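You operate a simulated robot arm through the tools that you are given. There is no shell and no other tool.

You run a simulated two-armed robot. Do the job below in one go: nothing can be reset, and whatever is moved stays where it is left.

TASK
Park the lift: table down at slow speed, isolator off, air vented.

The check looks at the end state, three seconds after you hand in, the way a careful person would. Anything else that was tipped, shoved, dropped, spilled or broken makes it a failure.

THE ROBOT
Two 7-joint arms with fingered hands on one trunk that stands fixed in place. Base frame: the origin is at the foot of the trunk, x ahead of it, y to its left, z up. Lengths are in cm, angles in degrees, forces in N, time in s.
The left shoulder is at [6, 16.6, 97.6], the right one opposite. With the tool pointing down near the work surface each hand reaches from about 36 to 86 cm from the base axis, measured 20 degrees to its own side. Payload 5 kg a hand.
The tool frame of a hand sits at the grasp point between the pads (the TCP): z along the fingers, y along the line on which they close. The tips reach 3.2 cm beyond it. Largest opening 16 cm; the body of the gripper starts 8.9 cm behind the TCP. The gripper is a hand of 3 fingers: y runs from the thumb to the fingers, the wrist lies at [0, 0, -26.7] in the tool frame, and closing takes about 1.5 s.
Orientation is told as [roll, pitch, yaw] about the base's x, y, z axes, in that order, counted from this pose: with the fingers straight down and closing along the base's y, the tool's x points along the base's -x, its y along +y and its z along -z.

THE INTERFACE
- The arms move only by the tool servo_tool. It takes "left_moves", "right_moves" or both (then of equal length, played together; a hand with none holds still); each is a list of rows, each a list of 7 numbers: the turn, a rotation vector about the tool's x, y, z in units of 6 degrees (1.0 is 6 degrees), then the shift along the tool's x, y, z in units of 25 mm (1.0 is 25 mm), then the finger opening in mm, from 0 to 160. In form: [[wx, wy, wz, tx, ty, tz, fingers], ...]. A call has 1 to 20 rows; each row shifts and turns the commanded pose from where the row before left it, along the tool's axes as they then stand. A call with a number of a shift or a turn outside -1 to 1 is refused whole. A row lasts 0.2 s, in which the tool goes at most 5 cm and 8.6 degrees; a call with a longer step from one row to the next is refused whole, and so is a gripper value outside its range. Where a pose cannot be reached the arm comes as near as it can. A force on the tool above 50 N (or 10 N above the force at the start of the call, whichever is more), or a blocked arm, ends the call early, and 0.2 s more pass. Each finger travels about 4.5 cm/s and halts on what it meets, pressing with about 30 N; the grip force reading is that of the motor and also rises with nothing between the fingers. The clock runs only during rows and for 0.2 s after the last one: add rows that do not move to give the fingers time. The reply holds the time, the measured pose of the TCP, the force on the tool along the base axes, the opening and the grip force, in the units named above and with some noise, with the torque about the TCP (base axes, N m) and any sound that the robot's microphone picked up.
- Cameras (640 x 400 px; columns grow to the right, rows downward): "scene" is now at [6.38, 0.46, 163.58]; the picture's right is [0.19, -0.98, 0.00], its down [-0.52, -0.10, -0.85] and it looks along [0.83, 0.16, -0.53] (base axes); focal length 318 px, centre (320, 200). "left" rides on the left gripper at [-6.5, -0.4, -11.6] in its tool frame; the picture's right is [0.06, -1.00, 0.00], its down [0.87, 0.05, -0.49] and it looks along [0.49, 0.03, 0.87] (tool axes); focal length 261 px, centre (320, 200). "right" rides on the right gripper at [6.5, -0.4, -11.6] in its tool frame; the picture's right is [0.06, 1.00, 0.00], its down [-0.87, 0.05, -0.49] and it looks along [-0.49, 0.03, 0.87] (tool axes); focal length 261 px, centre (320, 200). There is no depth. A picture from a camera that has moved, and an enlarged one, comes with that camera's place and axes in the base frame and with its lens. The place of the scene camera against the robot may be out by one fixed shift of up to 2.5 cm in any direction.
- grab_frame(camera): a new picture of that camera. The clock stands still meanwhile.
- move_column(by): slides the trunk up (or, below 0, down) by that many cm; the arms and the scene camera ride with it, the base frame stays. It gives what a move gives, with no picture.
- preshape(shape, hand): the hand has 3 fingers and takes this shape, open, in about a second: jaw (thumb against the fingers, like two jaws); tri (thumb and two fingers); tip (a fingertip pinch); poke (one finger out to press); point (the index stretched); flat (the hand flat); cup (the hand cupped); fist (a fist). The gripper value then closes the fingers along that shape, each until it touches; the sizes above hold for jaw. It gives what a move gives, with no picture.
- pan_tilt(pan, tilt): turns the head with the scene camera to pan (to the left, within 86 degrees either way) and tilt (down, from -29 to 69), counted from straight ahead of the robot. It gives what a move gives.
- inspect(camera, box): a new picture of the part [left, top, right, bottom] of that camera's present view, enlarged. The clock stands still meanwhile.
- close_job(): hands the job in; it is judged then, once.

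Nothing tells you positions but the pictures and the camera data. Unless the task says otherwise, let go and move clear before handing in.

The tools are called as name(argument=value, ...) on one line, values as JSON. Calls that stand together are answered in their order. servo_tool: Moves the arms, as the interface text tells. Its arguments: {"type":"object","properties":{"left_moves":{"type":"array","items":{"type":"array","items":{"type":"number"}}},"right_moves":{"type":"array","items":{"type":"array","items":{"type":"number"}}}},"required":[]} The other tools are called the same way: move_column (by) slides the trunk up or down; preshape (shape, hand) gives the hand a shape; pan_tilt (pan, tilt) turns the head that bears the scene camera; grab_frame (camera) takes a picture; inspect (camera, box) takes an enlarged picture of a part of a camera's view; close_job () hands the job in.

At the start:

```text
time_s: 0.0
left_tool_pos: [43.43, 39.6, 144.45]
left_tcp_rot: [-0.1, -0.2, 0.0]
left_wrist_force: [0.5, 0.5, -0.3]
left_moment: [0.02, 0.04, 0.04]
left_width: 15.99
left_grasp_force: 0.1
left_shape: jaw
right_tool_pos: [44.05, -9.45, 144.51]
right_tcp_rot: [0.0, 0.1, 0.0]
right_wrist_force: [-0.4, -0.5, 0.6]
right_moment: [0.02, -0.01, 0.0]
right_width: 16.02
right_grasp_force: 0.0
right_shape: jaw
trunk travel left (down, up): [-52.5, 6.5]
head pan, tilt: [10.8, 32.1]
```

scene: 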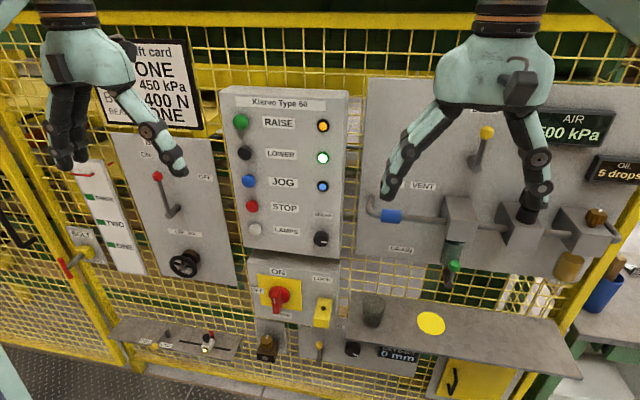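
right: 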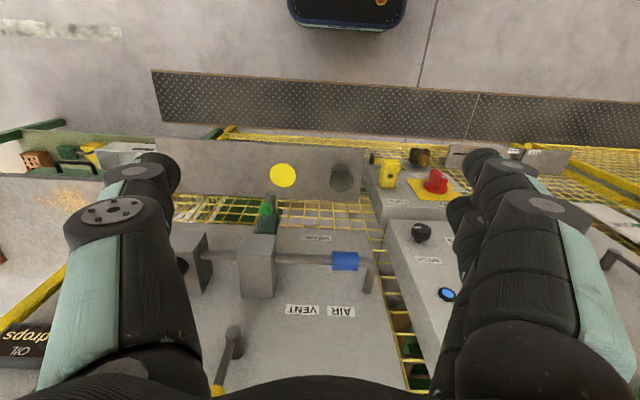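
left: 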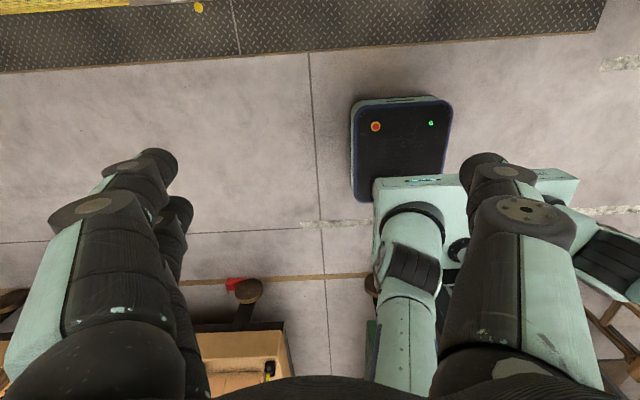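

I see a lift panel with a button box (RAISE, LOWER, JOG, STOP, LAMPS and a speed knob), a red isolator, an air vent valve and a lift card. I'll look closer at each before moving anything.

inspect(camera="scene", box=[210, 80, 360, 260])

inspect(camera="scene", box=[60, 20, 240, 140])

inspect(camera="scene", box=[230, 250, 430, 380])

inspect(camera="scene", box=[60, 130, 250, 300])

inspect(camera="scene", box=[350, 90, 640, 300])

inspect(camera="scene", box=[90, 290, 290, 400])

```text
2.22 times, centred on (285, 170) of scene
camera zoom: at [6.38, 0.46, 163.58], right [0.19, -0.98, 0.0], down [-0.52, -0.1, -0.85], along [0.83, 0.16, -0.53], focal length 706 px, centre (398, 267)
```

zoom: 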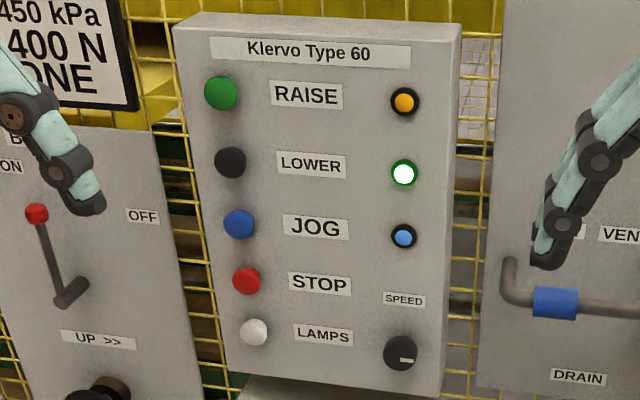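

```text
3.33 times, centred on (150, 80) of scene
camera zoom: at [6.38, 0.46, 163.58], right [0.19, -0.98, 0.0], down [-0.52, -0.1, -0.85], along [0.83, 0.16, -0.53], focal length 1058 px, centre (887, 600)
```

zoom: 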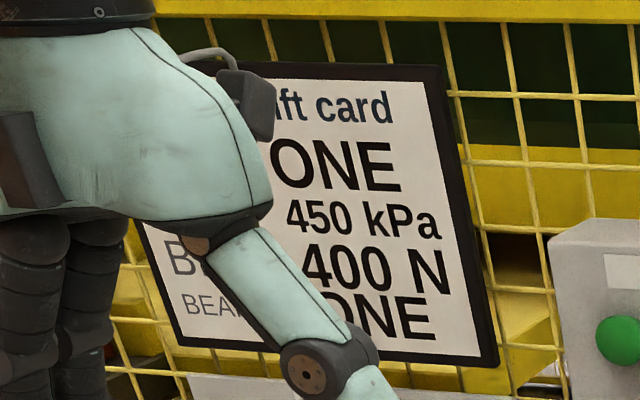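

```text
3.08 times, centred on (330, 315) of scene
camera zoom: at [6.38, 0.46, 163.58], right [0.19, -0.98, 0.0], down [-0.52, -0.1, -0.85], along [0.83, 0.16, -0.53], focal length 977 px, centre (289, -154)
```

zoom: 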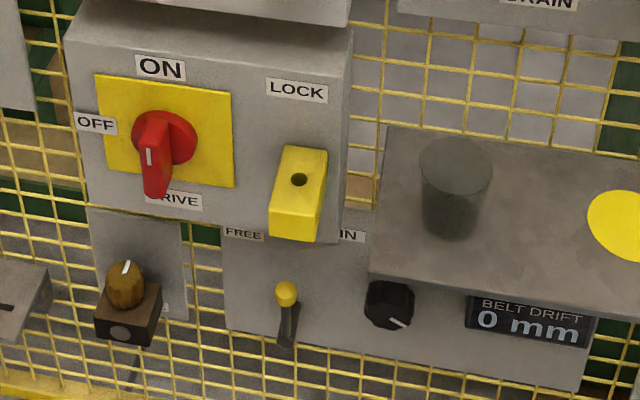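

```text
2.35 times, centred on (155, 215) of scene
camera zoom: at [6.38, 0.46, 163.58], right [0.19, -0.98, 0.0], down [-0.52, -0.1, -0.85], along [0.83, 0.16, -0.53], focal length 747 px, centre (708, 165)
```

zoom: 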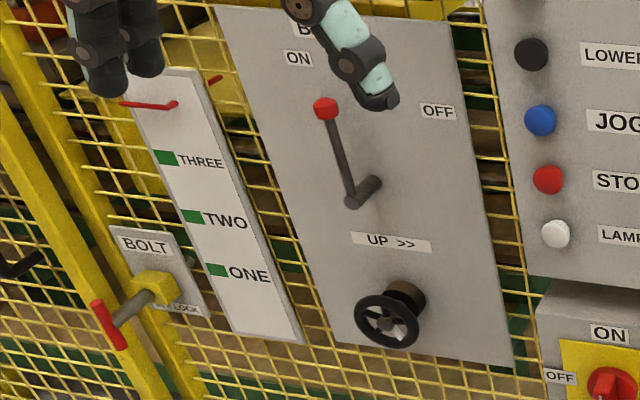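

```text
1.90 times, centred on (495, 195) of scene
camera zoom: at [6.38, 0.46, 163.58], right [0.19, -0.98, 0.0], down [-0.52, -0.1, -0.85], along [0.83, 0.16, -0.53], focal length 605 px, centre (-13, 210)
```

zoom: 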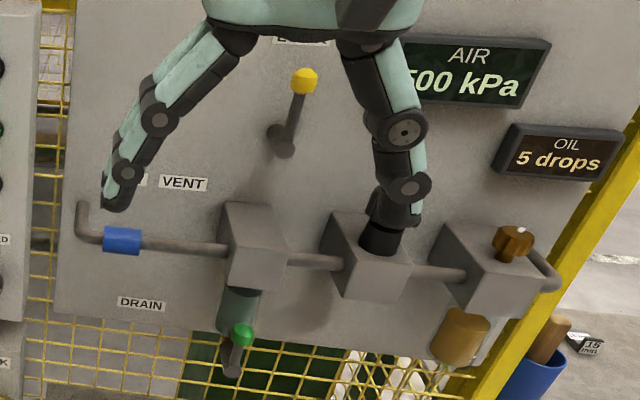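

```text
3.20 times, centred on (190, 345) of scene
camera zoom: at [6.38, 0.46, 163.58], right [0.19, -0.98, 0.0], down [-0.52, -0.1, -0.85], along [0.83, 0.16, -0.53], focal length 1016 px, centre (736, -264)
```

zoom: 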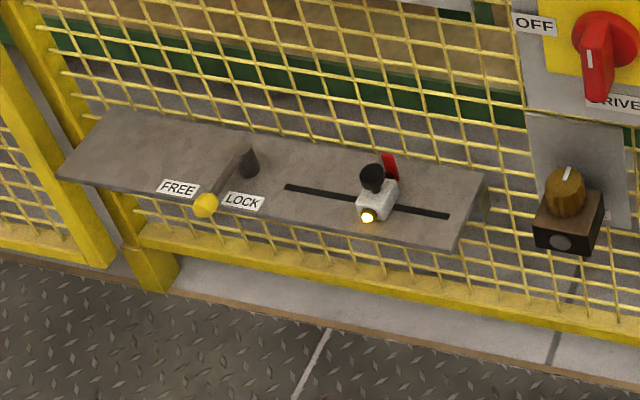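

The arms hide parts of the panel, so I'll draw both hands back toward the trunk, where space looks free, and look again.

servo_tool(left_moves=[[0, 0, 0, 1, 0, 0, 160], [0, 0, 0, 1, 0, 0, 160], [0, 0, 0, 1, 0, 0, 160], [0, 0, 0, 0, 1, 0, 160], [0, 0, 0, 0, 1, 0, 160], [0, 0, 0, 0, 1, 0, 160], [0, 0, 0, 0, 1, 0, 160]], right_moves=[[0, 0, 0, 1, 0, 0, 160], [0, 0, 0, 1, 0, 0, 160], [0, 0, 0, 1, 0, 0, 160], [0, 0, 0, 0, -1, 0, 160], [0, 0, 0, 0, -1, 0, 160], [0, 0, 0, 0, -1, 0, 160], [0, 0, 0, 0, -1, 0, 160]])

grab_frame(camera="scene")

```text
time_s: 1.6
left_tool_pos: [35.94, 49.41, 144.41]
left_tcp_rot: [0.0, -0.3, 0.1]
left_wrist_force: [0.6, -0.1, -0.1]
left_moment: [0.04, 0.0, 0.0]
left_width: 16.01
left_grasp_force: 0.1
left_shape: jaw
right_tool_pos: [36.45, -19.47, 144.5]
right_tcp_rot: [0.0, 0.0, 0.0]
right_wrist_force: [0.7, 0.5, 0.0]
right_moment: [0.03, -0.03, -0.04]
right_width: 15.98
right_grasp_force: 0.0
right_shape: jaw
trunk travel left (down, up): [-52.5, 6.5]
head pan, tilt: [10.8, 32.1]
```

```text
taken
camera scene: at [6.34, 0.44, 163.58], right [0.19, -0.98, 0.0], down [-0.52, -0.1, -0.85], along [0.83, 0.16, -0.53], focal length 318 px, centre (320, 200)
```

scene: 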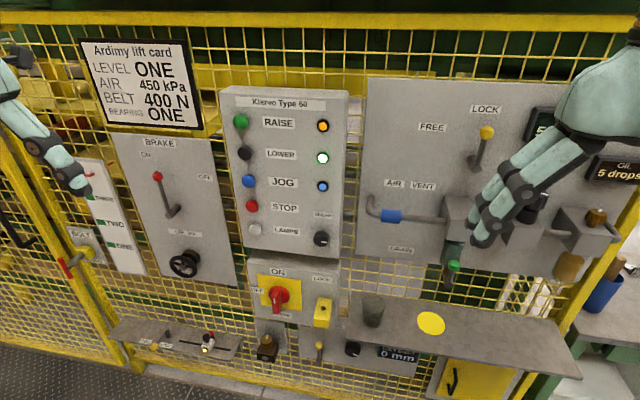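

inspect(camera="scene", box=[70, 30, 220, 140])

inspect(camera="scene", box=[100, 120, 250, 220])

inspect(camera="scene", box=[100, 200, 250, 300])

inspect(camera="scene", box=[350, 80, 500, 280])

pan_tilt(pan=30, tilt=20)

grab_frame(camera="scene")

pan_tilt(pan=0, tilt=10)

grab_frame(camera="scene")

pan_tilt(pan=-30, tilt=32)

grab_frame(camera="scene")

```text
3.64 times, centred on (145, 85) of scene
camera zoom: at [6.34, 0.44, 163.58], right [0.19, -0.98, 0.0], down [-0.52, -0.1, -0.85], along [0.83, 0.16, -0.53], focal length 1154 px, centre (956, 618)
```

zoom: 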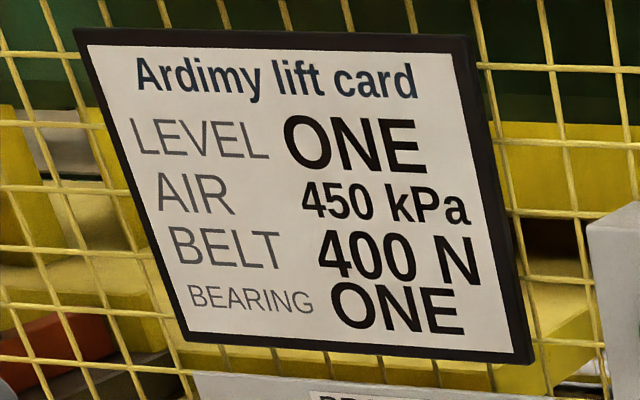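

```text
4.00 times, centred on (175, 170) of scene
camera zoom: at [6.34, 0.44, 163.58], right [0.19, -0.98, 0.0], down [-0.52, -0.1, -0.85], along [0.83, 0.16, -0.53], focal length 1270 px, centre (900, 320)
```

zoom: 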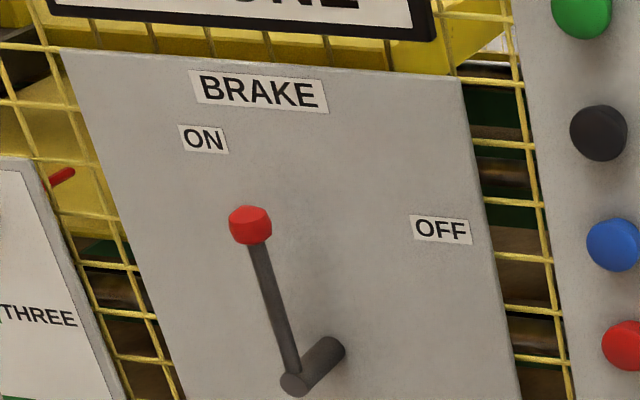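

```text
4.00 times, centred on (175, 250) of scene
camera zoom: at [6.34, 0.44, 163.58], right [0.19, -0.98, 0.0], down [-0.52, -0.1, -0.85], along [0.83, 0.16, -0.53], focal length 1270 px, centre (900, 0)
```

zoom: 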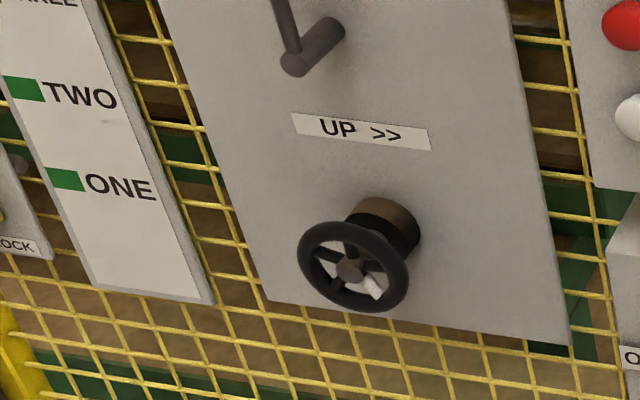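

```text
2.00 times, centred on (425, 180) of scene
camera zoom: at [6.34, 0.44, 163.58], right [0.19, -0.98, 0.0], down [-0.52, -0.1, -0.85], along [0.83, 0.16, -0.53], focal length 635 px, centre (110, 240)
```

zoom: 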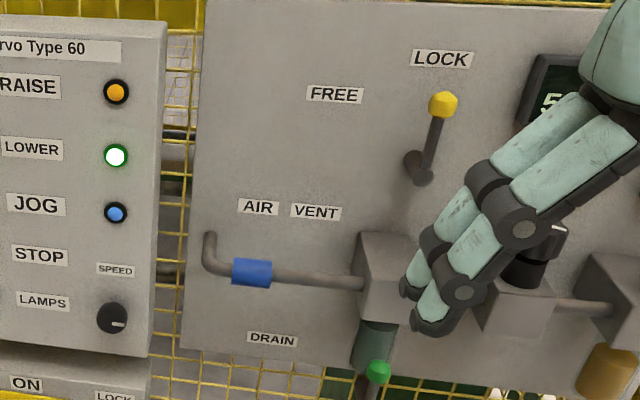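

```text
time_s: 2.4
left_tool_pos: [35.94, 49.4, 144.42]
left_tcp_rot: [0.0, -0.2, 0.1]
left_wrist_force: [0.2, 0.5, -0.9]
left_moment: [-0.01, 0.01, -0.01]
left_width: 15.99
left_grasp_force: 0.2
left_shape: jaw
right_tool_pos: [36.55, -19.29, 144.49]
right_tcp_rot: [0.1, 0.0, 0.0]
right_wrist_force: [0.6, 0.6, -0.3]
right_moment: [-0.01, -0.04, 0.0]
right_width: 15.98
right_grasp_force: 0.0
right_shape: jaw
trunk travel left (down, up): [-52.5, 6.5]
head pan, tilt: [30.0, 20.0]
```

```text
taken
camera scene: at [5.65, 3.42, 165.51], right [0.5, -0.87, 0.0], down [-0.3, -0.17, -0.94], along [0.81, 0.47, -0.34], focal length 318 px, centre (320, 200)
```

scene: 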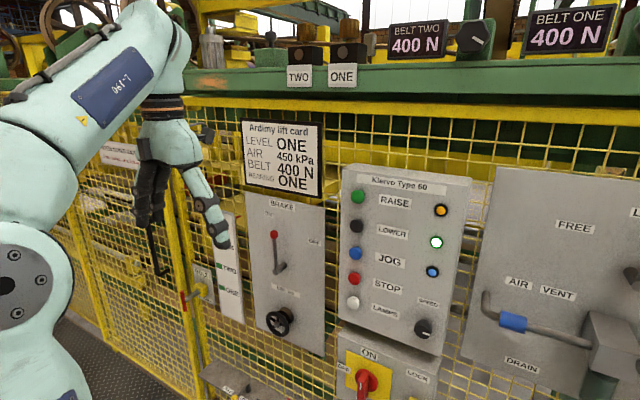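

```text
time_s: 3.4
left_tool_pos: [36.09, 49.55, 144.41]
left_tcp_rot: [-0.1, -0.2, 0.1]
left_wrist_force: [-0.2, -0.4, -0.5]
left_moment: [0.01, 0.0, 0.02]
left_width: 15.99
left_grasp_force: 0.0
left_shape: jaw
right_tool_pos: [36.45, -19.27, 144.39]
right_tcp_rot: [0.0, 0.0, 0.0]
right_wrist_force: [-0.1, -0.1, 0.2]
right_moment: [0.0, -0.03, 0.01]
right_width: 16.0
right_grasp_force: 0.1
right_shape: jaw
trunk travel left (down, up): [-52.5, 6.5]
head pan, tilt: [0.0, 10.0]
```

```text
taken
camera scene: at [6.88, -1.21, 167.15], right [0.0, -1.0, 0.0], down [-0.17, 0.0, -0.98], along [0.98, 0.0, -0.17], focal length 318 px, centre (320, 200)
```

scene: 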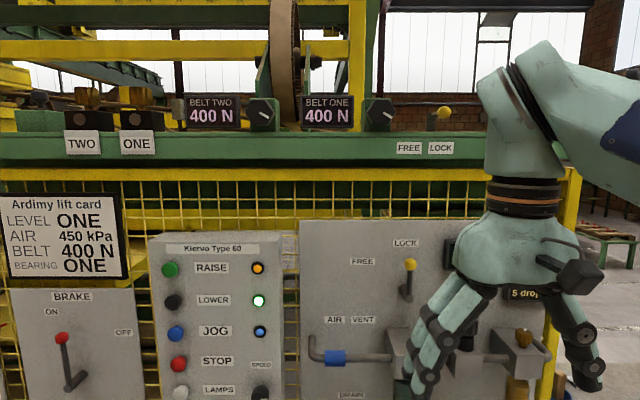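

```text
time_s: 4.3
left_tool_pos: [35.93, 49.51, 144.48]
left_tcp_rot: [-0.1, -0.2, 0.1]
left_wrist_force: [0.1, -0.6, 0.3]
left_moment: [-0.01, 0.02, 0.03]
left_width: 15.98
left_grasp_force: 0.2
left_shape: jaw
right_tool_pos: [36.44, -19.35, 144.35]
right_tcp_rot: [0.0, -0.1, -0.1]
right_wrist_force: [-0.3, 0.1, 0.4]
right_moment: [-0.04, -0.02, 0.01]
right_width: 16.0
right_grasp_force: 0.0
right_shape: jaw
trunk travel left (down, up): [-52.5, 6.5]
head pan, tilt: [-30.0, 32.0]
```

```text
taken
camera scene: at [5.35, -5.69, 163.61], right [-0.5, -0.87, 0.0], down [-0.46, 0.26, -0.85], along [0.73, -0.42, -0.53], focal length 318 px, centre (320, 200)
```

scene: 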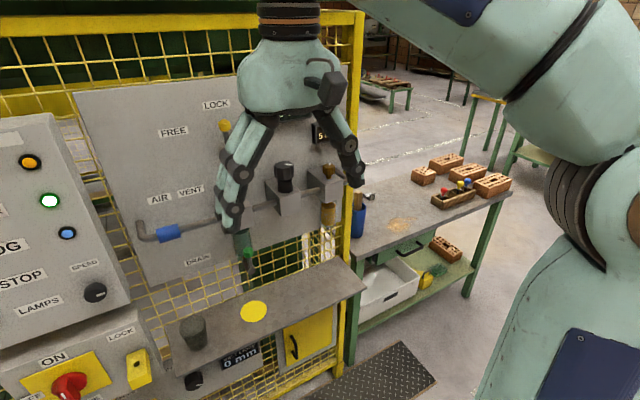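

The panel seems to stand about 72 cm ahead. I'll lower the trunk for a second viewpoint, so I can triangulate, and move the left hand further left and back to uncover the level scale.

servo_tool(left_moves=[[0, 0, 0, 1, 1, 0, 160], [0, 0, 0, 1, 1, 0, 160], [0, 0, 0, 0, 1, 0, 160], [0, 0, 0, 0, 1, 0, 160]], right_moves=[[0, 0, 0, 1, -1, 0, 160], [0, 0, 0, 1, -1, 0, 160], [0, 0, 0, 0, -1, 0, 160], [0, 0, 0, 0, -1, 0, 160]])

pan_tilt(pan=12, tilt=28)

grab_frame(camera="scene")

move_column(by=-25)

grab_frame(camera="scene")

```text
time_s: 5.3
left_tool_pos: [31.04, 58.54, 142.83]
left_tcp_rot: [-2.8, -0.1, 0.1]
left_wrist_force: [-1.2, 0.8, 0.6]
left_moment: [-0.14, -0.08, 0.0]
left_width: 16.02
left_grasp_force: 0.1
left_shape: jaw
left hand out of reach, approached as far as the arm can: row 3, 4
right_tool_pos: [31.54, -29.07, 144.56]
right_tcp_rot: [-0.1, 0.0, 0.0]
right_wrist_force: [0.0, 0.9, -0.2]
right_moment: [-0.04, 0.03, -0.02]
right_width: 16.0
right_grasp_force: 0.1
right_shape: jaw
trunk travel left (down, up): [-52.5, 6.5]
head pan, tilt: [-30.0, 32.0]
```

```text
time_s: 6.4
left_tool_pos: [31.13, 58.19, 142.83]
left_tcp_rot: [-2.6, -0.2, -0.1]
left_wrist_force: [-0.5, 0.6, -0.5]
left_moment: [-0.02, 0.0, 0.0]
left_width: 16.0
left_grasp_force: 0.0
left_shape: jaw
right_tool_pos: [31.53, -29.38, 144.41]
right_tcp_rot: [0.0, 0.0, 0.1]
right_wrist_force: [0.1, 0.0, -0.2]
right_moment: [0.0, 0.0, 0.02]
right_width: 15.99
right_grasp_force: 0.1
right_shape: jaw
trunk travel left (down, up): [-52.5, 6.5]
head pan, tilt: [12.0, 28.0]
```

```text
taken
camera scene: at [6.51, 0.64, 164.23], right [0.21, -0.98, 0.0], down [-0.46, -0.1, -0.88], along [0.86, 0.18, -0.47], focal length 318 px, centre (320, 200)
```

scene: 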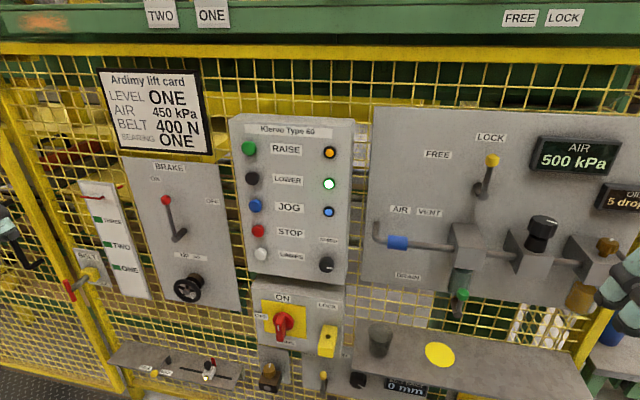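

```text
time_s: 9.0
left_tool_pos: [31.0, 58.32, 117.98]
left_tcp_rot: [-2.7, -0.1, 0.3]
left_wrist_force: [0.0, 0.1, 0.5]
left_moment: [0.0, 0.0, 0.01]
left_width: 15.99
left_grasp_force: 0.0
left_shape: jaw
right_tool_pos: [31.52, -29.31, 119.58]
right_tcp_rot: [0.0, 0.1, 0.0]
right_wrist_force: [0.3, 0.5, 0.7]
right_moment: [0.02, -0.04, 0.04]
right_width: 15.98
right_grasp_force: 0.0
right_shape: jaw
trunk travel left (down, up): [-27.5, 31.5]
head pan, tilt: [12.0, 28.0]
```

```text
taken
camera scene: at [6.5, 0.67, 139.24], right [0.21, -0.98, 0.0], down [-0.46, -0.1, -0.88], along [0.86, 0.18, -0.47], focal length 318 px, centre (320, 200)
```

scene: 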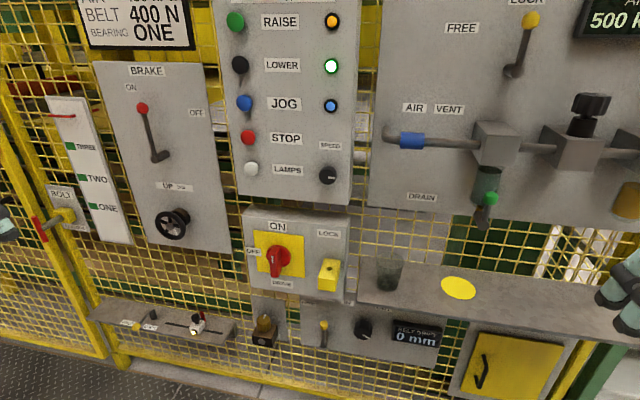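

The two heights give a good stereo pair; RAISE comes out near [70.6, 30.7, 140.9]. Next I'll look closely at each control from here to learn its state.

inspect(camera="scene", box=[200, 0, 360, 100])

inspect(camera="scene", box=[200, 100, 360, 200])

inspect(camera="scene", box=[230, 200, 358, 300])

inspect(camera="scene", box=[230, 280, 460, 400])

inspect(camera="scene", box=[20, 80, 240, 250])

inspect(camera="scene", box=[80, 280, 240, 380])

inspect(camera="scene", box=[360, 0, 640, 180])

inspect(camera="scene", box=[360, 170, 640, 400])

```text
4.00 times, centred on (280, 50) of scene
camera zoom: at [6.5, 0.67, 139.24], right [0.21, -0.98, 0.0], down [-0.46, -0.1, -0.88], along [0.86, 0.18, -0.47], focal length 1270 px, centre (480, 800)
```

zoom: 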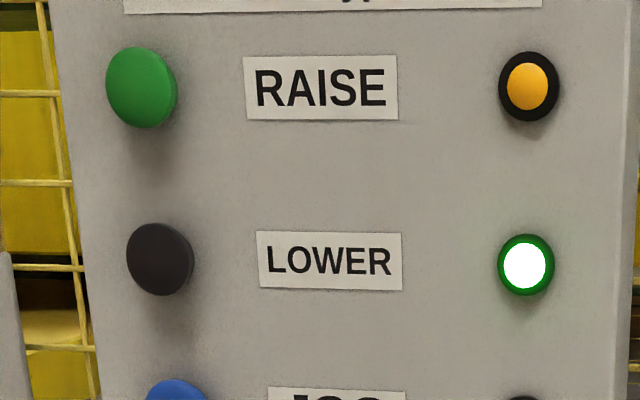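

```text
4.00 times, centred on (280, 150) of scene
camera zoom: at [6.5, 0.67, 139.24], right [0.21, -0.98, 0.0], down [-0.46, -0.1, -0.88], along [0.86, 0.18, -0.47], focal length 1270 px, centre (480, 400)
```

zoom: 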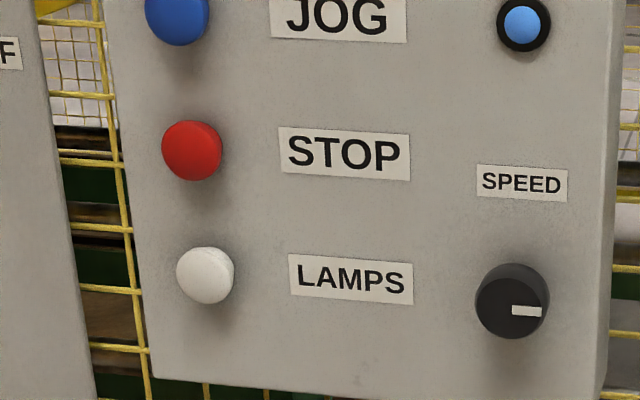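

```text
4.00 times, centred on (294, 250) of scene
camera zoom: at [6.5, 0.67, 139.24], right [0.21, -0.98, 0.0], down [-0.46, -0.1, -0.88], along [0.86, 0.18, -0.47], focal length 1270 px, centre (424, 0)
```

zoom: 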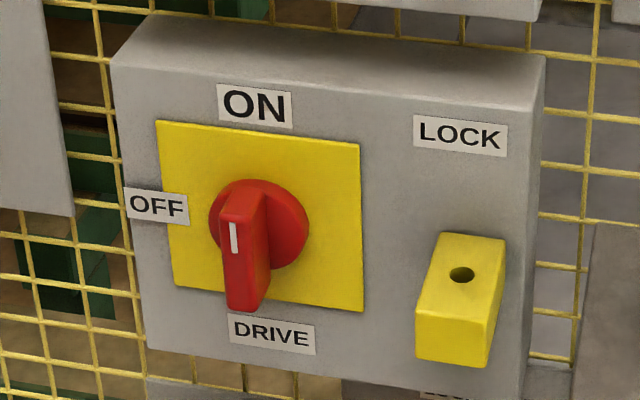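

```text
2.78 times, centred on (345, 340) of scene
camera zoom: at [6.5, 0.67, 139.24], right [0.21, -0.98, 0.0], down [-0.46, -0.1, -0.88], along [0.86, 0.18, -0.47], focal length 883 px, centre (250, -190)
```

zoom: 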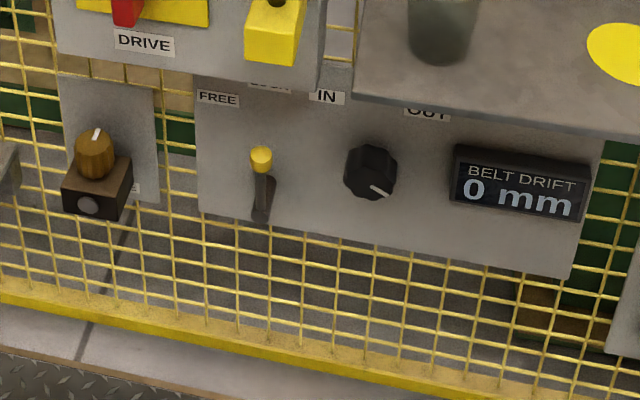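

```text
2.35 times, centred on (130, 165) of scene
camera zoom: at [6.5, 0.67, 139.24], right [0.21, -0.98, 0.0], down [-0.46, -0.1, -0.88], along [0.86, 0.18, -0.47], focal length 747 px, centre (767, 282)
```

zoom: 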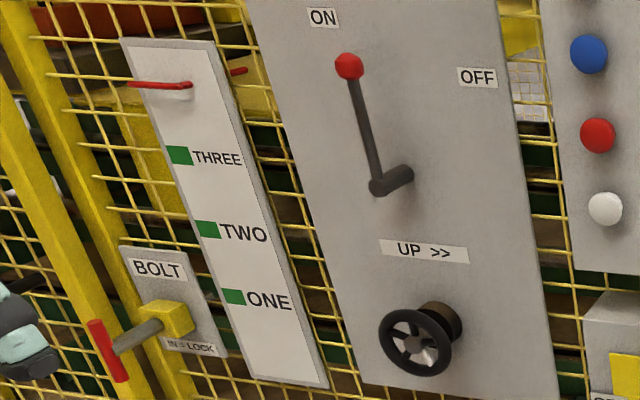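

```text
4.00 times, centred on (160, 330) of scene
camera zoom: at [6.5, 0.67, 139.24], right [0.21, -0.98, 0.0], down [-0.46, -0.1, -0.88], along [0.86, 0.18, -0.47], focal length 1270 px, centre (960, -320)
```

zoom: 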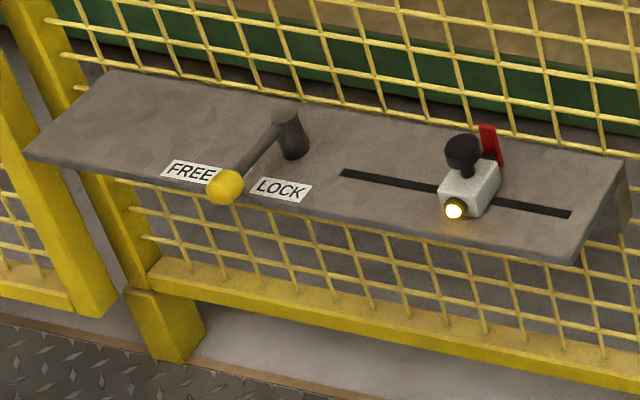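

```text
2.22 times, centred on (500, 90) of scene
camera zoom: at [6.5, 0.67, 139.24], right [0.21, -0.98, 0.0], down [-0.46, -0.1, -0.88], along [0.86, 0.18, -0.47], focal length 706 px, centre (-80, 444)
```

zoom: 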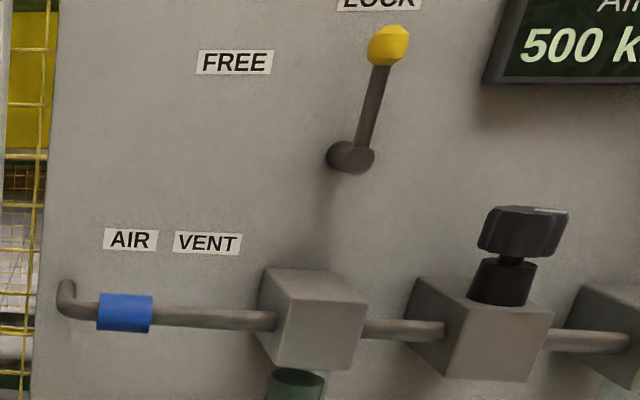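

```text
1.74 times, centred on (500, 285) of scene
camera zoom: at [6.5, 0.67, 139.24], right [0.21, -0.98, 0.0], down [-0.46, -0.1, -0.88], along [0.86, 0.18, -0.47], focal length 552 px, centre (7, 52)
```

zoom: 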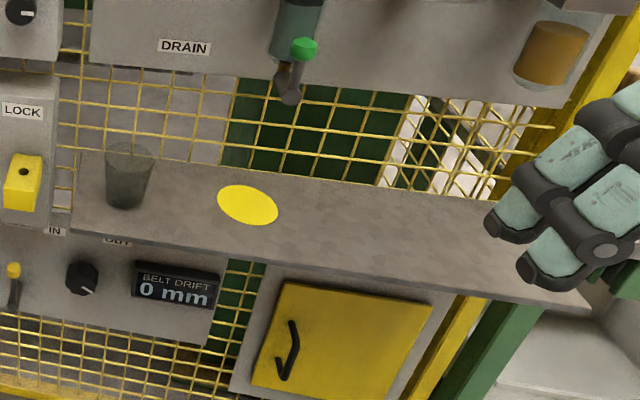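

I now have a rough position for every control. Next I'll bring both hands in front of the panel, still about 25 cm clear of it, and turn them to point forward so their cameras can see the buttons and the knob up close.

servo_tool(left_moves=[[-0.03, 0, 0, -0.4, -0.52, 0.12, 160], [-0.03, 0, 0, -0.4, -0.52, 0.12, 160], [-0.03, 0, 0, -0.4, -0.52, 0.12, 160], [-0.03, 0, 0, -0.4, -0.52, 0.12, 160], [-0.03, 0, 0, -0.4, -0.52, 0.12, 160], [-0.03, 0, 0, -0.4, -0.52, 0.12, 160], [-0.03, 0, 0, -0.4, -0.52, 0.12, 160], [-0.03, 0, 0, -0.4, -0.52, 0.12, 160], [-0.03, 0, 0, -0.4, -0.52, 0.12, 160], [-0.03, 0, 0, -0.4, -0.52, 0.12, 160], [-0.03, 0, 0, -0.4, -0.52, 0.12, 160], [-0.03, 0, 0, -0.4, -0.52, 0.12, 160], [-0.03, 0, 0, -0.4, -0.52, 0.12, 160], [-0.03, 0, 0, -0.4, -0.52, 0.12, 160]], right_moves=[[0, 0, 0, -0.386, 0.98, 0.12, 160], [0, 0, 0, -0.386, 0.98, 0.12, 160], [0, 0, 0, -0.386, 0.98, 0.12, 160], [0, 0, 0, -0.386, 0.98, 0.12, 160], [0, 0, 0, -0.386, 0.98, 0.12, 160], [0, 0, 0, -0.386, 0.98, 0.12, 160], [0, 0, 0, -0.386, 0.98, 0.12, 160], [0, 0, 0, -0.386, 0.98, 0.12, 160], [0, 0, 0, -0.386, 0.98, 0.12, 160], [0, 0, 0, -0.386, 0.98, 0.12, 160], [0, 0, 0, -0.386, 0.98, 0.12, 160], [0, 0, 0, -0.386, 0.98, 0.12, 160], [0, 0, 0, -0.386, 0.98, 0.12, 160], [0, 0, 0, -0.386, 0.98, 0.12, 160]])

servo_tool(left_moves=[[0, -1, 0, 0, 0, 0, 160], [0, -1, 0, 0, 0, 0, 160], [0, -1, 0, 0, 0, 0, 160], [0, -1, 0, 0, 0, 0, 160], [0, -1, 0, 0, 0, 0, 160], [0, -1, 0, 0, 0, 0, 160], [0, -1, 0, 0, 0, 0, 160], [0, -1, 0, 0, 0, 0, 160], [0, -1, 0, 0, 0, 0, 160], [0, -1, 0, 0, 0, 0, 160], [0, -1, 0, 0, 0, 0, 160], [0, -1, 0, 0, 0, 0, 160], [0, -1, 0, 0, 0, 0, 160], [0, -1, 0, 0, 0, 0, 160], [0, -1, 0, 0, 0, 0, 160]], right_moves=[[0, -1, 0, 0, 0, 0, 160], [0, -1, 0, 0, 0, 0, 160], [0, -1, 0, 0, 0, 0, 160], [0, -1, 0, 0, 0, 0, 160], [0, -1, 0, 0, 0, 0, 160], [0, -1, 0, 0, 0, 0, 160], [0, -1, 0, 0, 0, 0, 160], [0, -1, 0, 0, 0, 0, 160], [0, -1, 0, 0, 0, 0, 160], [0, -1, 0, 0, 0, 0, 160], [0, -1, 0, 0, 0, 0, 160], [0, -1, 0, 0, 0, 0, 160], [0, -1, 0, 0, 0, 0, 160], [0, -1, 0, 0, 0, 0, 160], [0, -1, 0, 0, 0, 0, 160]])

grab_frame(camera="left")

grab_frame(camera="right")

grab_frame(camera="scene")

```text
time_s: 12.0
left_tool_pos: [45.08, 40.04, 114.16]
left_tcp_rot: [-0.2, 0.0, 0.1]
left_wrist_force: [0.3, 0.7, -0.3]
left_moment: [-0.01, 0.0, 0.0]
left_width: 16.0
left_grasp_force: 0.2
left_shape: jaw
right_tool_pos: [45.17, 5.03, 115.29]
right_tcp_rot: [0.1, 0.0, 0.0]
right_wrist_force: [-0.1, 1.6, -0.2]
right_moment: [-0.04, 0.02, -0.03]
right_width: 16.0
right_grasp_force: 0.1
right_shape: jaw
trunk travel left (down, up): [-27.5, 31.5]
head pan, tilt: [12.0, 28.0]
```

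```text
time_s: 15.2
left_tool_pos: [45.03, 40.14, 114.05]
left_tcp_rot: [-121.4, -89.6, 121.7]
left_wrist_force: [-0.3, -0.5, -0.1]
left_moment: [0.0, -0.04, -0.01]
left_width: 16.03
left_grasp_force: 0.1
left_shape: jaw
right_tool_pos: [45.17, 5.1, 115.42]
right_tcp_rot: [154.4, -89.9, -154.3]
right_wrist_force: [-0.2, -0.7, 0.3]
right_moment: [0.0, 0.04, 0.03]
right_width: 16.02
right_grasp_force: 0.1
right_shape: jaw
trunk travel left (down, up): [-27.5, 31.5]
head pan, tilt: [12.0, 28.0]
```

```text
taken
camera left: at [33.68, 39.68, 120.65], right [0.0, -1.0, -0.06], down [-0.49, 0.05, -0.87], along [0.87, 0.03, -0.49], focal length 261 px, centre (320, 200)
```

left: 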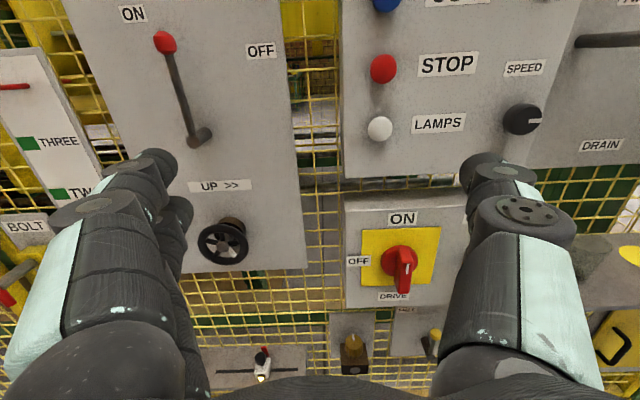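

```text
taken
camera right: at [33.63, 4.59, 108.88], right [0.0, 1.0, -0.06], down [-0.49, 0.05, 0.87], along [0.87, 0.03, 0.49], focal length 261 px, centre (320, 200)
```

right: 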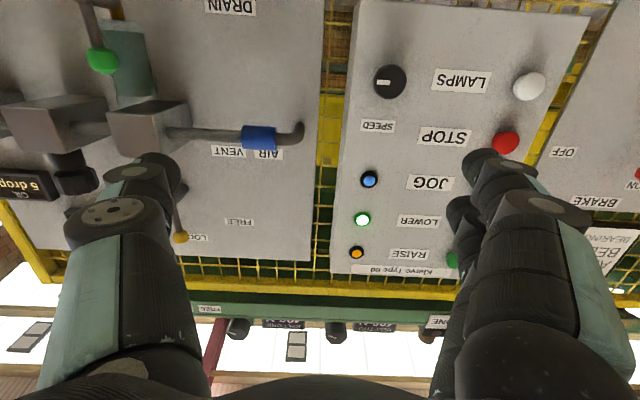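

```text
taken
camera scene: at [6.5, 0.71, 139.24], right [0.21, -0.98, 0.0], down [-0.46, -0.1, -0.88], along [0.86, 0.18, -0.47], focal length 318 px, centre (320, 200)
```

scene: 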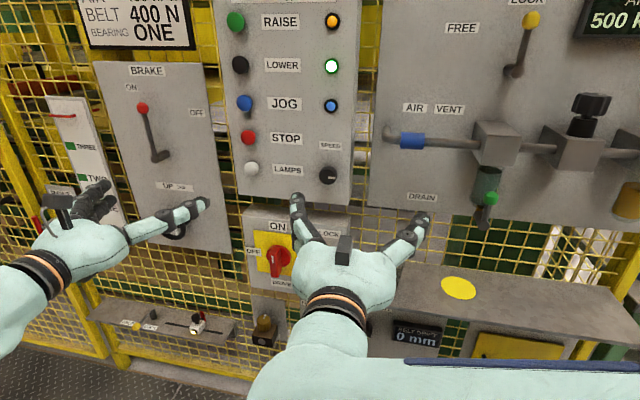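

Hand-camera triangulation agrees well: the SPEED knob front is at about [69.2, 13.4, 111.4] and STOP at [70.3, 31.8, 118.4]. I'll zoom in on the knob, isolator, handwheel and level scale for markings.

inspect(camera="left", box=[460, 50, 600, 160])

inspect(camera="right", box=[340, 40, 460, 140])

inspect(camera="left", box=[335, 190, 475, 310])

inspect(camera="left", box=[0, 40, 120, 330])

inspect(camera="right", box=[180, 80, 340, 270])

inspect(camera="left", box=[190, 300, 480, 400])

```text
3.64 times, centred on (530, 105) of left
camera zoom: at [33.68, 39.68, 120.65], right [0.0, -1.0, -0.06], down [-0.49, 0.05, -0.87], along [0.87, 0.03, -0.49], focal length 948 px, centre (-444, 546)
```

zoom: 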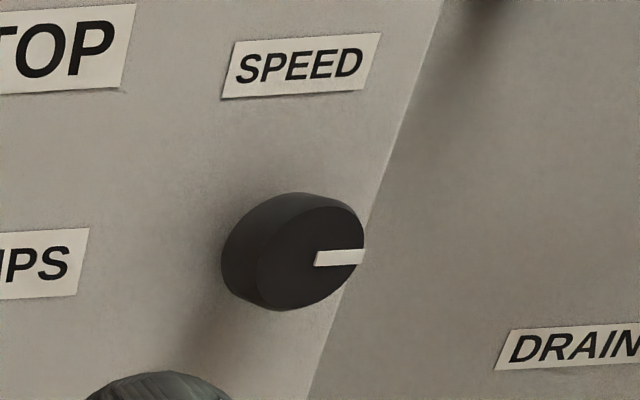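

```text
4.00 times, centred on (400, 90) of right
camera zoom: at [33.63, 4.59, 108.88], right [0.0, 1.0, -0.06], down [-0.49, 0.05, 0.87], along [0.87, 0.03, 0.49], focal length 1043 px, centre (0, 640)
```

zoom: 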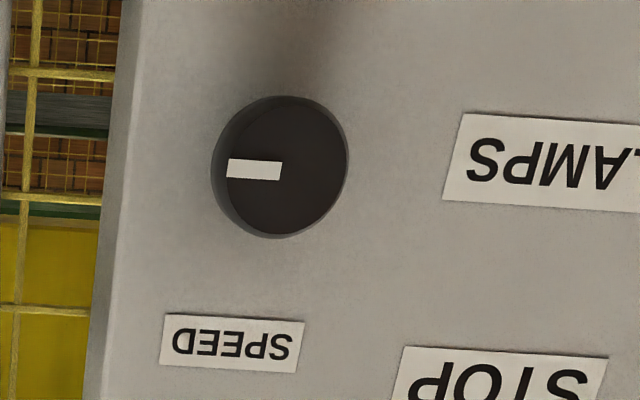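

```text
3.33 times, centred on (405, 250) of left
camera zoom: at [33.68, 39.68, 120.65], right [0.0, -1.0, -0.06], down [-0.49, 0.05, -0.87], along [0.87, 0.03, -0.49], focal length 869 px, centre (37, 33)
```

zoom: 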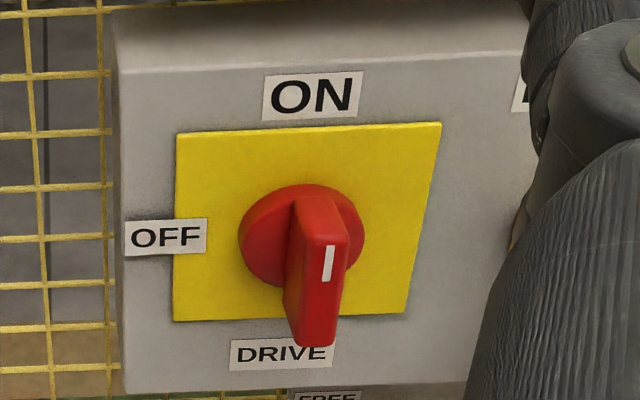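

```text
1.38 times, centred on (60, 185) of left
camera zoom: at [33.68, 39.68, 120.65], right [0.0, -1.0, -0.06], down [-0.49, 0.05, -0.87], along [0.87, 0.03, -0.49], focal length 360 px, centre (679, 221)
```

zoom: 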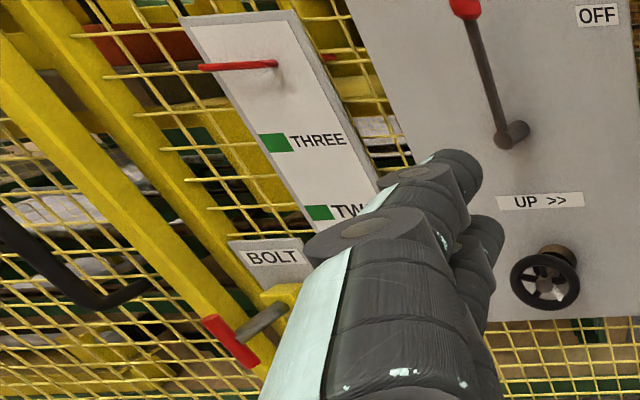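

```text
2.11 times, centred on (260, 175) of right
camera zoom: at [33.63, 4.59, 108.88], right [0.0, 1.0, -0.06], down [-0.49, 0.05, 0.87], along [0.87, 0.03, 0.49], focal length 549 px, centre (446, 253)
```

zoom: 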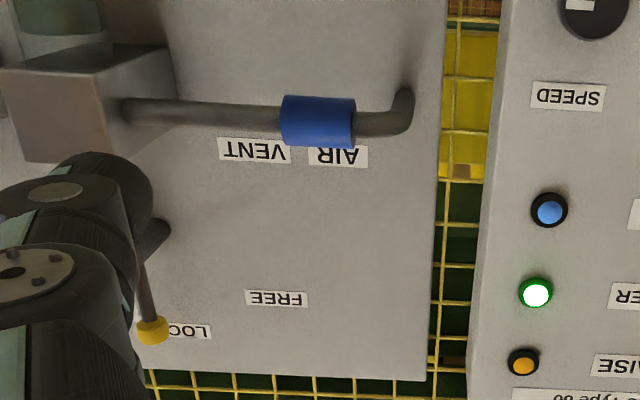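

```text
2.21 times, centred on (335, 350) of left
camera zoom: at [33.68, 39.68, 120.65], right [0.0, -1.0, -0.06], down [-0.49, 0.05, -0.87], along [0.87, 0.03, -0.49], focal length 575 px, centre (287, -131)
```

zoom: 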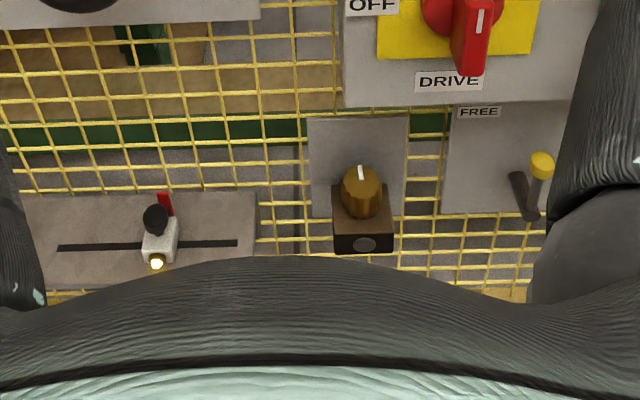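

There are no marks on the SPEED knob; its pointer stands at 3 o'clock, so slow should be the counter-clockwise end. I'll bring the right hand in front of it, still clear, and pre-roll it clockwise for a long counter-clockwise turn.

servo_tool(right_moves=[[0, 0, 0, 0.263, 0.553, 0.8, 100], [0, 0, 0, 0.263, 0.553, 0.8, 80], [0, 0, 0, 0.263, 0.553, 0.8, 75], [0, 0, 0, 0.263, 0.553, 0.8, 75], [0, 0, 0, 0.263, 0.553, 0.8, 75], [0, 0, 0, 0.263, 0.553, 0.8, 75]])

servo_tool(right_moves=[[0, 0, 1, 0, 0, 0, 75], [0, 0, 1, 0, 0, 0, 75], [0, 0, 1, 0, 0, 0, 75], [0, 0, 1, 0, 0, 0, 75], [0, 0, 1, 0, 0, 0, 75], [0, 0, 1, 0, 0, 0, 75], [0, 0, 1, 0, 0, 0, 75], [0, 0, 1, 0, 0, 0, 75], [0, 0, 1, 0, 0, 0, 75], [0, 0, 1, 0, 0, 0, 75], [0, 0, 1, 0, 0, 0, 75], [0, 0, 1, 0, 0, 0, 75], [0, 0, 1, 0, 0, 0, 75], [0, 0, 1, 0, 0, 0, 75], [0, 0, 1, 0, 0, 0, 75]])

grab_frame(camera="right")

grab_frame(camera="left")

```text
time_s: 16.6
left_tool_pos: [45.2, 40.13, 114.08]
left_tcp_rot: [-106.2, -89.8, 106.4]
left_wrist_force: [0.2, 0.1, -0.2]
left_moment: [-0.02, -0.04, -0.03]
left_width: 15.99
left_grasp_force: 0.1
left_shape: jaw
right_tool_pos: [57.2, 13.37, 111.55]
right_tcp_rot: [105.5, -90.0, -105.5]
right_wrist_force: [-0.6, -0.7, 0.5]
right_moment: [-0.02, -0.02, 0.02]
right_width: 7.56
right_grasp_force: 0.0
right_shape: jaw
trunk travel left (down, up): [-27.5, 31.5]
head pan, tilt: [12.0, 28.0]
```

```text
time_s: 19.8
left_tool_pos: [45.05, 40.21, 114.15]
left_tcp_rot: [-107.4, -89.8, 107.6]
left_wrist_force: [-0.1, 0.3, 0.2]
left_moment: [0.01, -0.02, 0.03]
left_width: 16.0
left_grasp_force: 0.2
left_shape: jaw
right_tool_pos: [57.03, 13.19, 111.34]
right_tcp_rot: [90.0, 0.1, -90.0]
right_wrist_force: [0.8, 0.6, -0.4]
right_moment: [0.0, -0.02, -0.02]
right_width: 7.58
right_grasp_force: 0.1
right_shape: jaw
trunk travel left (down, up): [-27.5, 31.5]
head pan, tilt: [12.0, 28.0]
```

```text
taken
camera right: at [45.67, 19.72, 111.02], right [0.0, 0.06, 1.0], down [-0.49, -0.87, 0.05], along [0.87, -0.49, 0.03], focal length 261 px, centre (320, 200)
```

right: 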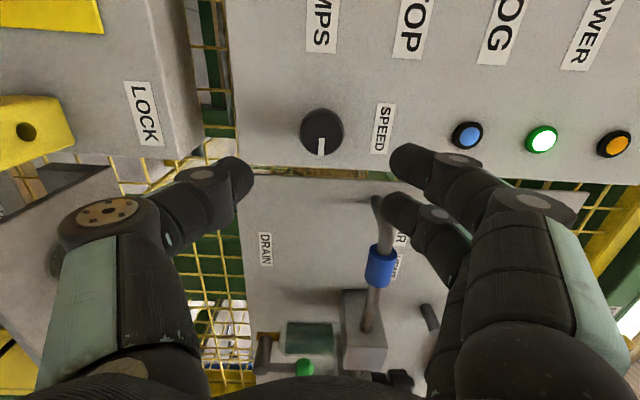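

```text
taken
camera left: at [33.69, 39.68, 120.67], right [0.0, -1.0, -0.06], down [-0.49, 0.05, -0.87], along [0.87, 0.03, -0.49], focal length 261 px, centre (320, 200)
```

left: 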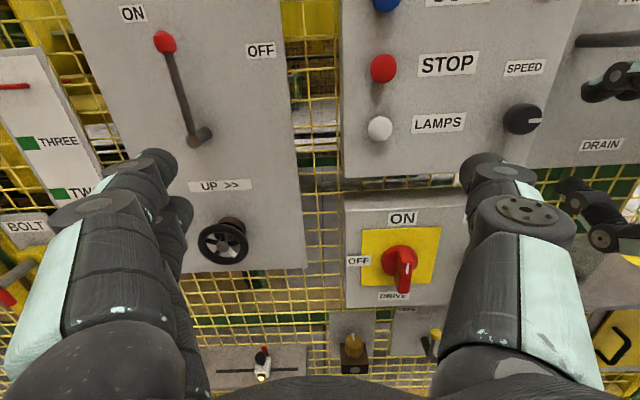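

The roll worked, and the right camera confirms the knob at [69.2, 13.5, 111.5]. Next I'll move in so the fingertips overlap the knob by about 1.3 cm, then close gently.

servo_tool(right_moves=[[0, 0, 0, 0.12, 0.06, 0.8, 75], [0, 0, 0, 0, 0, 0.8, 75], [0, 0, 0, 0, 0, 0.8, 75], [0, 0, 0, 0, 0, 0.8, 75], [0, 0, 0, 0, 0, 0.8, 75]])

grab_frame(camera="right")

```text
time_s: 21.0
left_tool_pos: [45.01, 40.07, 114.18]
left_tcp_rot: [-106.4, -89.8, 106.6]
left_wrist_force: [-0.5, -0.2, 0.5]
left_moment: [-0.05, -0.02, 0.02]
left_width: 16.0
left_grasp_force: 0.1
left_shape: jaw
right_tool_pos: [67.07, 13.55, 111.53]
right_tcp_rot: [90.0, -0.1, -90.0]
right_wrist_force: [-0.9, 0.1, -0.8]
right_moment: [0.0, -0.03, 0.02]
right_width: 7.58
right_grasp_force: 0.0
right_shape: jaw
trunk travel left (down, up): [-27.5, 31.5]
head pan, tilt: [12.0, 28.0]
```

```text
taken
camera right: at [55.63, 19.97, 111.18], right [0.0, 0.06, 1.0], down [-0.49, -0.87, 0.05], along [0.87, -0.49, 0.03], focal length 261 px, centre (320, 200)
```

right: 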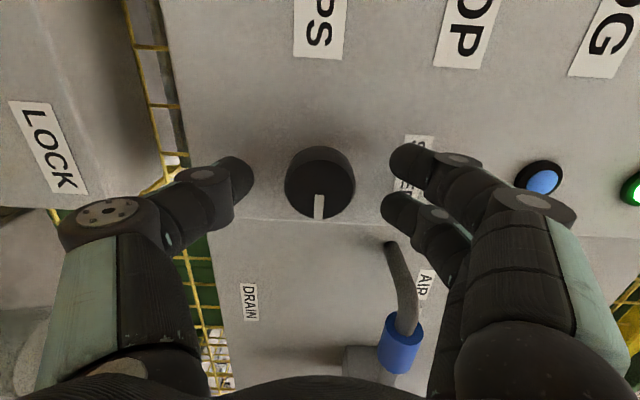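

The knob sits centred between thumb and fingers. Closing now.

servo_tool(right_moves=[[0, 0, 0, 0, 0, 0.08, 50], [0, 0, 0, 0, 0, 0, 40], [0, 0, 0, 0, 0, 0, 30], [0, 0, 0, 0, 0, 0, 30], [0, 0, 0, 0, 0, 0, 30]])

grab_frame(camera="right")

```text
time_s: 22.2
left_tool_pos: [45.21, 40.07, 114.22]
left_tcp_rot: [-103.2, -89.8, 103.5]
left_wrist_force: [0.0, 0.6, 0.7]
left_moment: [-0.01, 0.03, 0.0]
left_width: 16.0
left_grasp_force: 0.2
left_shape: jaw
right_tool_pos: [67.23, 13.57, 111.51]
right_tcp_rot: [90.1, 0.1, -89.9]
right_wrist_force: [1.5, 0.4, -1.3]
right_moment: [0.0, 0.04, 0.02]
right_width: 2.94
right_grasp_force: 30.3
right_shape: jaw
trunk travel left (down, up): [-27.5, 31.5]
head pan, tilt: [12.0, 28.0]
```

```text
taken
camera right: at [55.83, 20.02, 111.14], right [0.0, 0.06, 1.0], down [-0.49, -0.87, 0.05], along [0.87, -0.49, 0.03], focal length 261 px, centre (320, 200)
```

right: 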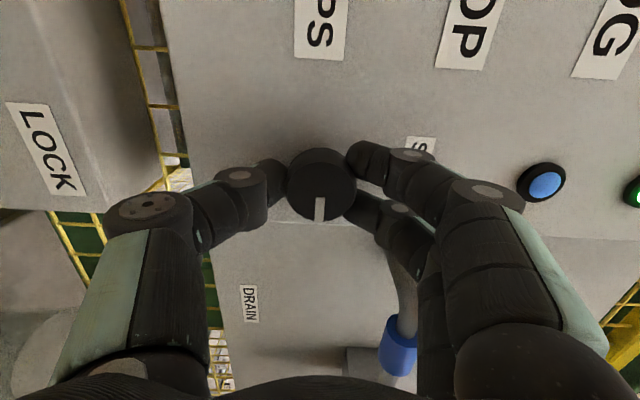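

The knob is held with a 30 N grip. I'll rotate counter-clockwise 60° and check that the knob follows.

servo_tool(right_moves=[[0, 0, -1, 0, 0, 0, 30], [0, 0, -1, 0, 0, 0, 30], [0, 0, -1, 0, 0, 0, 30], [0, 0, -1, 0, 0, 0, 30], [0, 0, -1, 0, 0, 0, 30], [0, 0, -1, 0, 0, 0, 30], [0, 0, -1, 0, 0, 0, 30], [0, 0, -1, 0, 0, 0, 30], [0, 0, -1, 0, 0, 0, 30], [0, 0, -1, 0, 0, 0, 30]])

grab_frame(camera="right")

grab_frame(camera="left")

```text
time_s: 24.4
left_tool_pos: [45.19, 39.92, 114.04]
left_tcp_rot: [-106.4, -89.8, 106.6]
left_wrist_force: [0.2, -0.5, 0.1]
left_moment: [0.0, 0.02, -0.01]
left_width: 16.03
left_grasp_force: 0.0
left_shape: jaw
right_tool_pos: [67.23, 13.44, 111.45]
right_tcp_rot: [90.0, -60.0, -90.0]
right_wrist_force: [0.2, -1.7, -2.5]
right_moment: [0.03, 0.05, -0.02]
right_width: 2.94
right_grasp_force: 29.8
right_shape: jaw
trunk travel left (down, up): [-27.5, 31.5]
head pan, tilt: [12.0, 28.0]
```

```text
taken
camera right: at [55.84, 16.37, 105.7], right [0.0, 0.9, 0.44], down [-0.49, -0.39, 0.78], along [0.87, -0.22, 0.44], focal length 261 px, centre (320, 200)
```

right: 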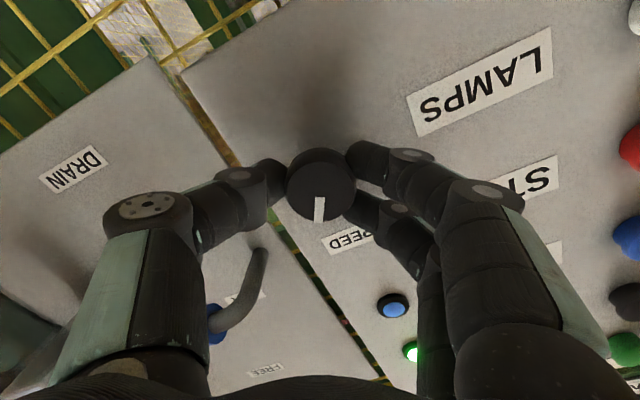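

```text
taken
camera left: at [33.71, 39.65, 120.67], right [0.0, -1.0, -0.06], down [-0.49, 0.05, -0.87], along [0.87, 0.03, -0.49], focal length 261 px, centre (320, 200)
```

left: 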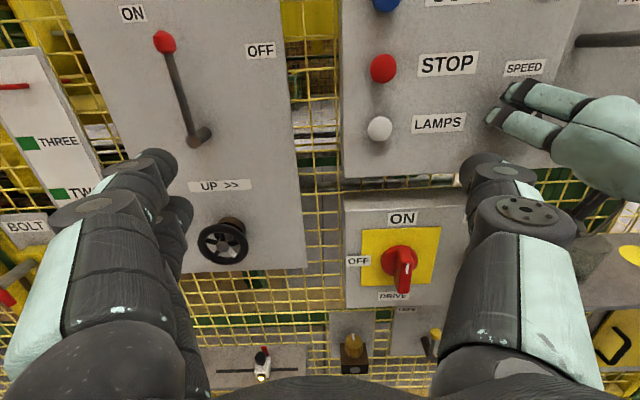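

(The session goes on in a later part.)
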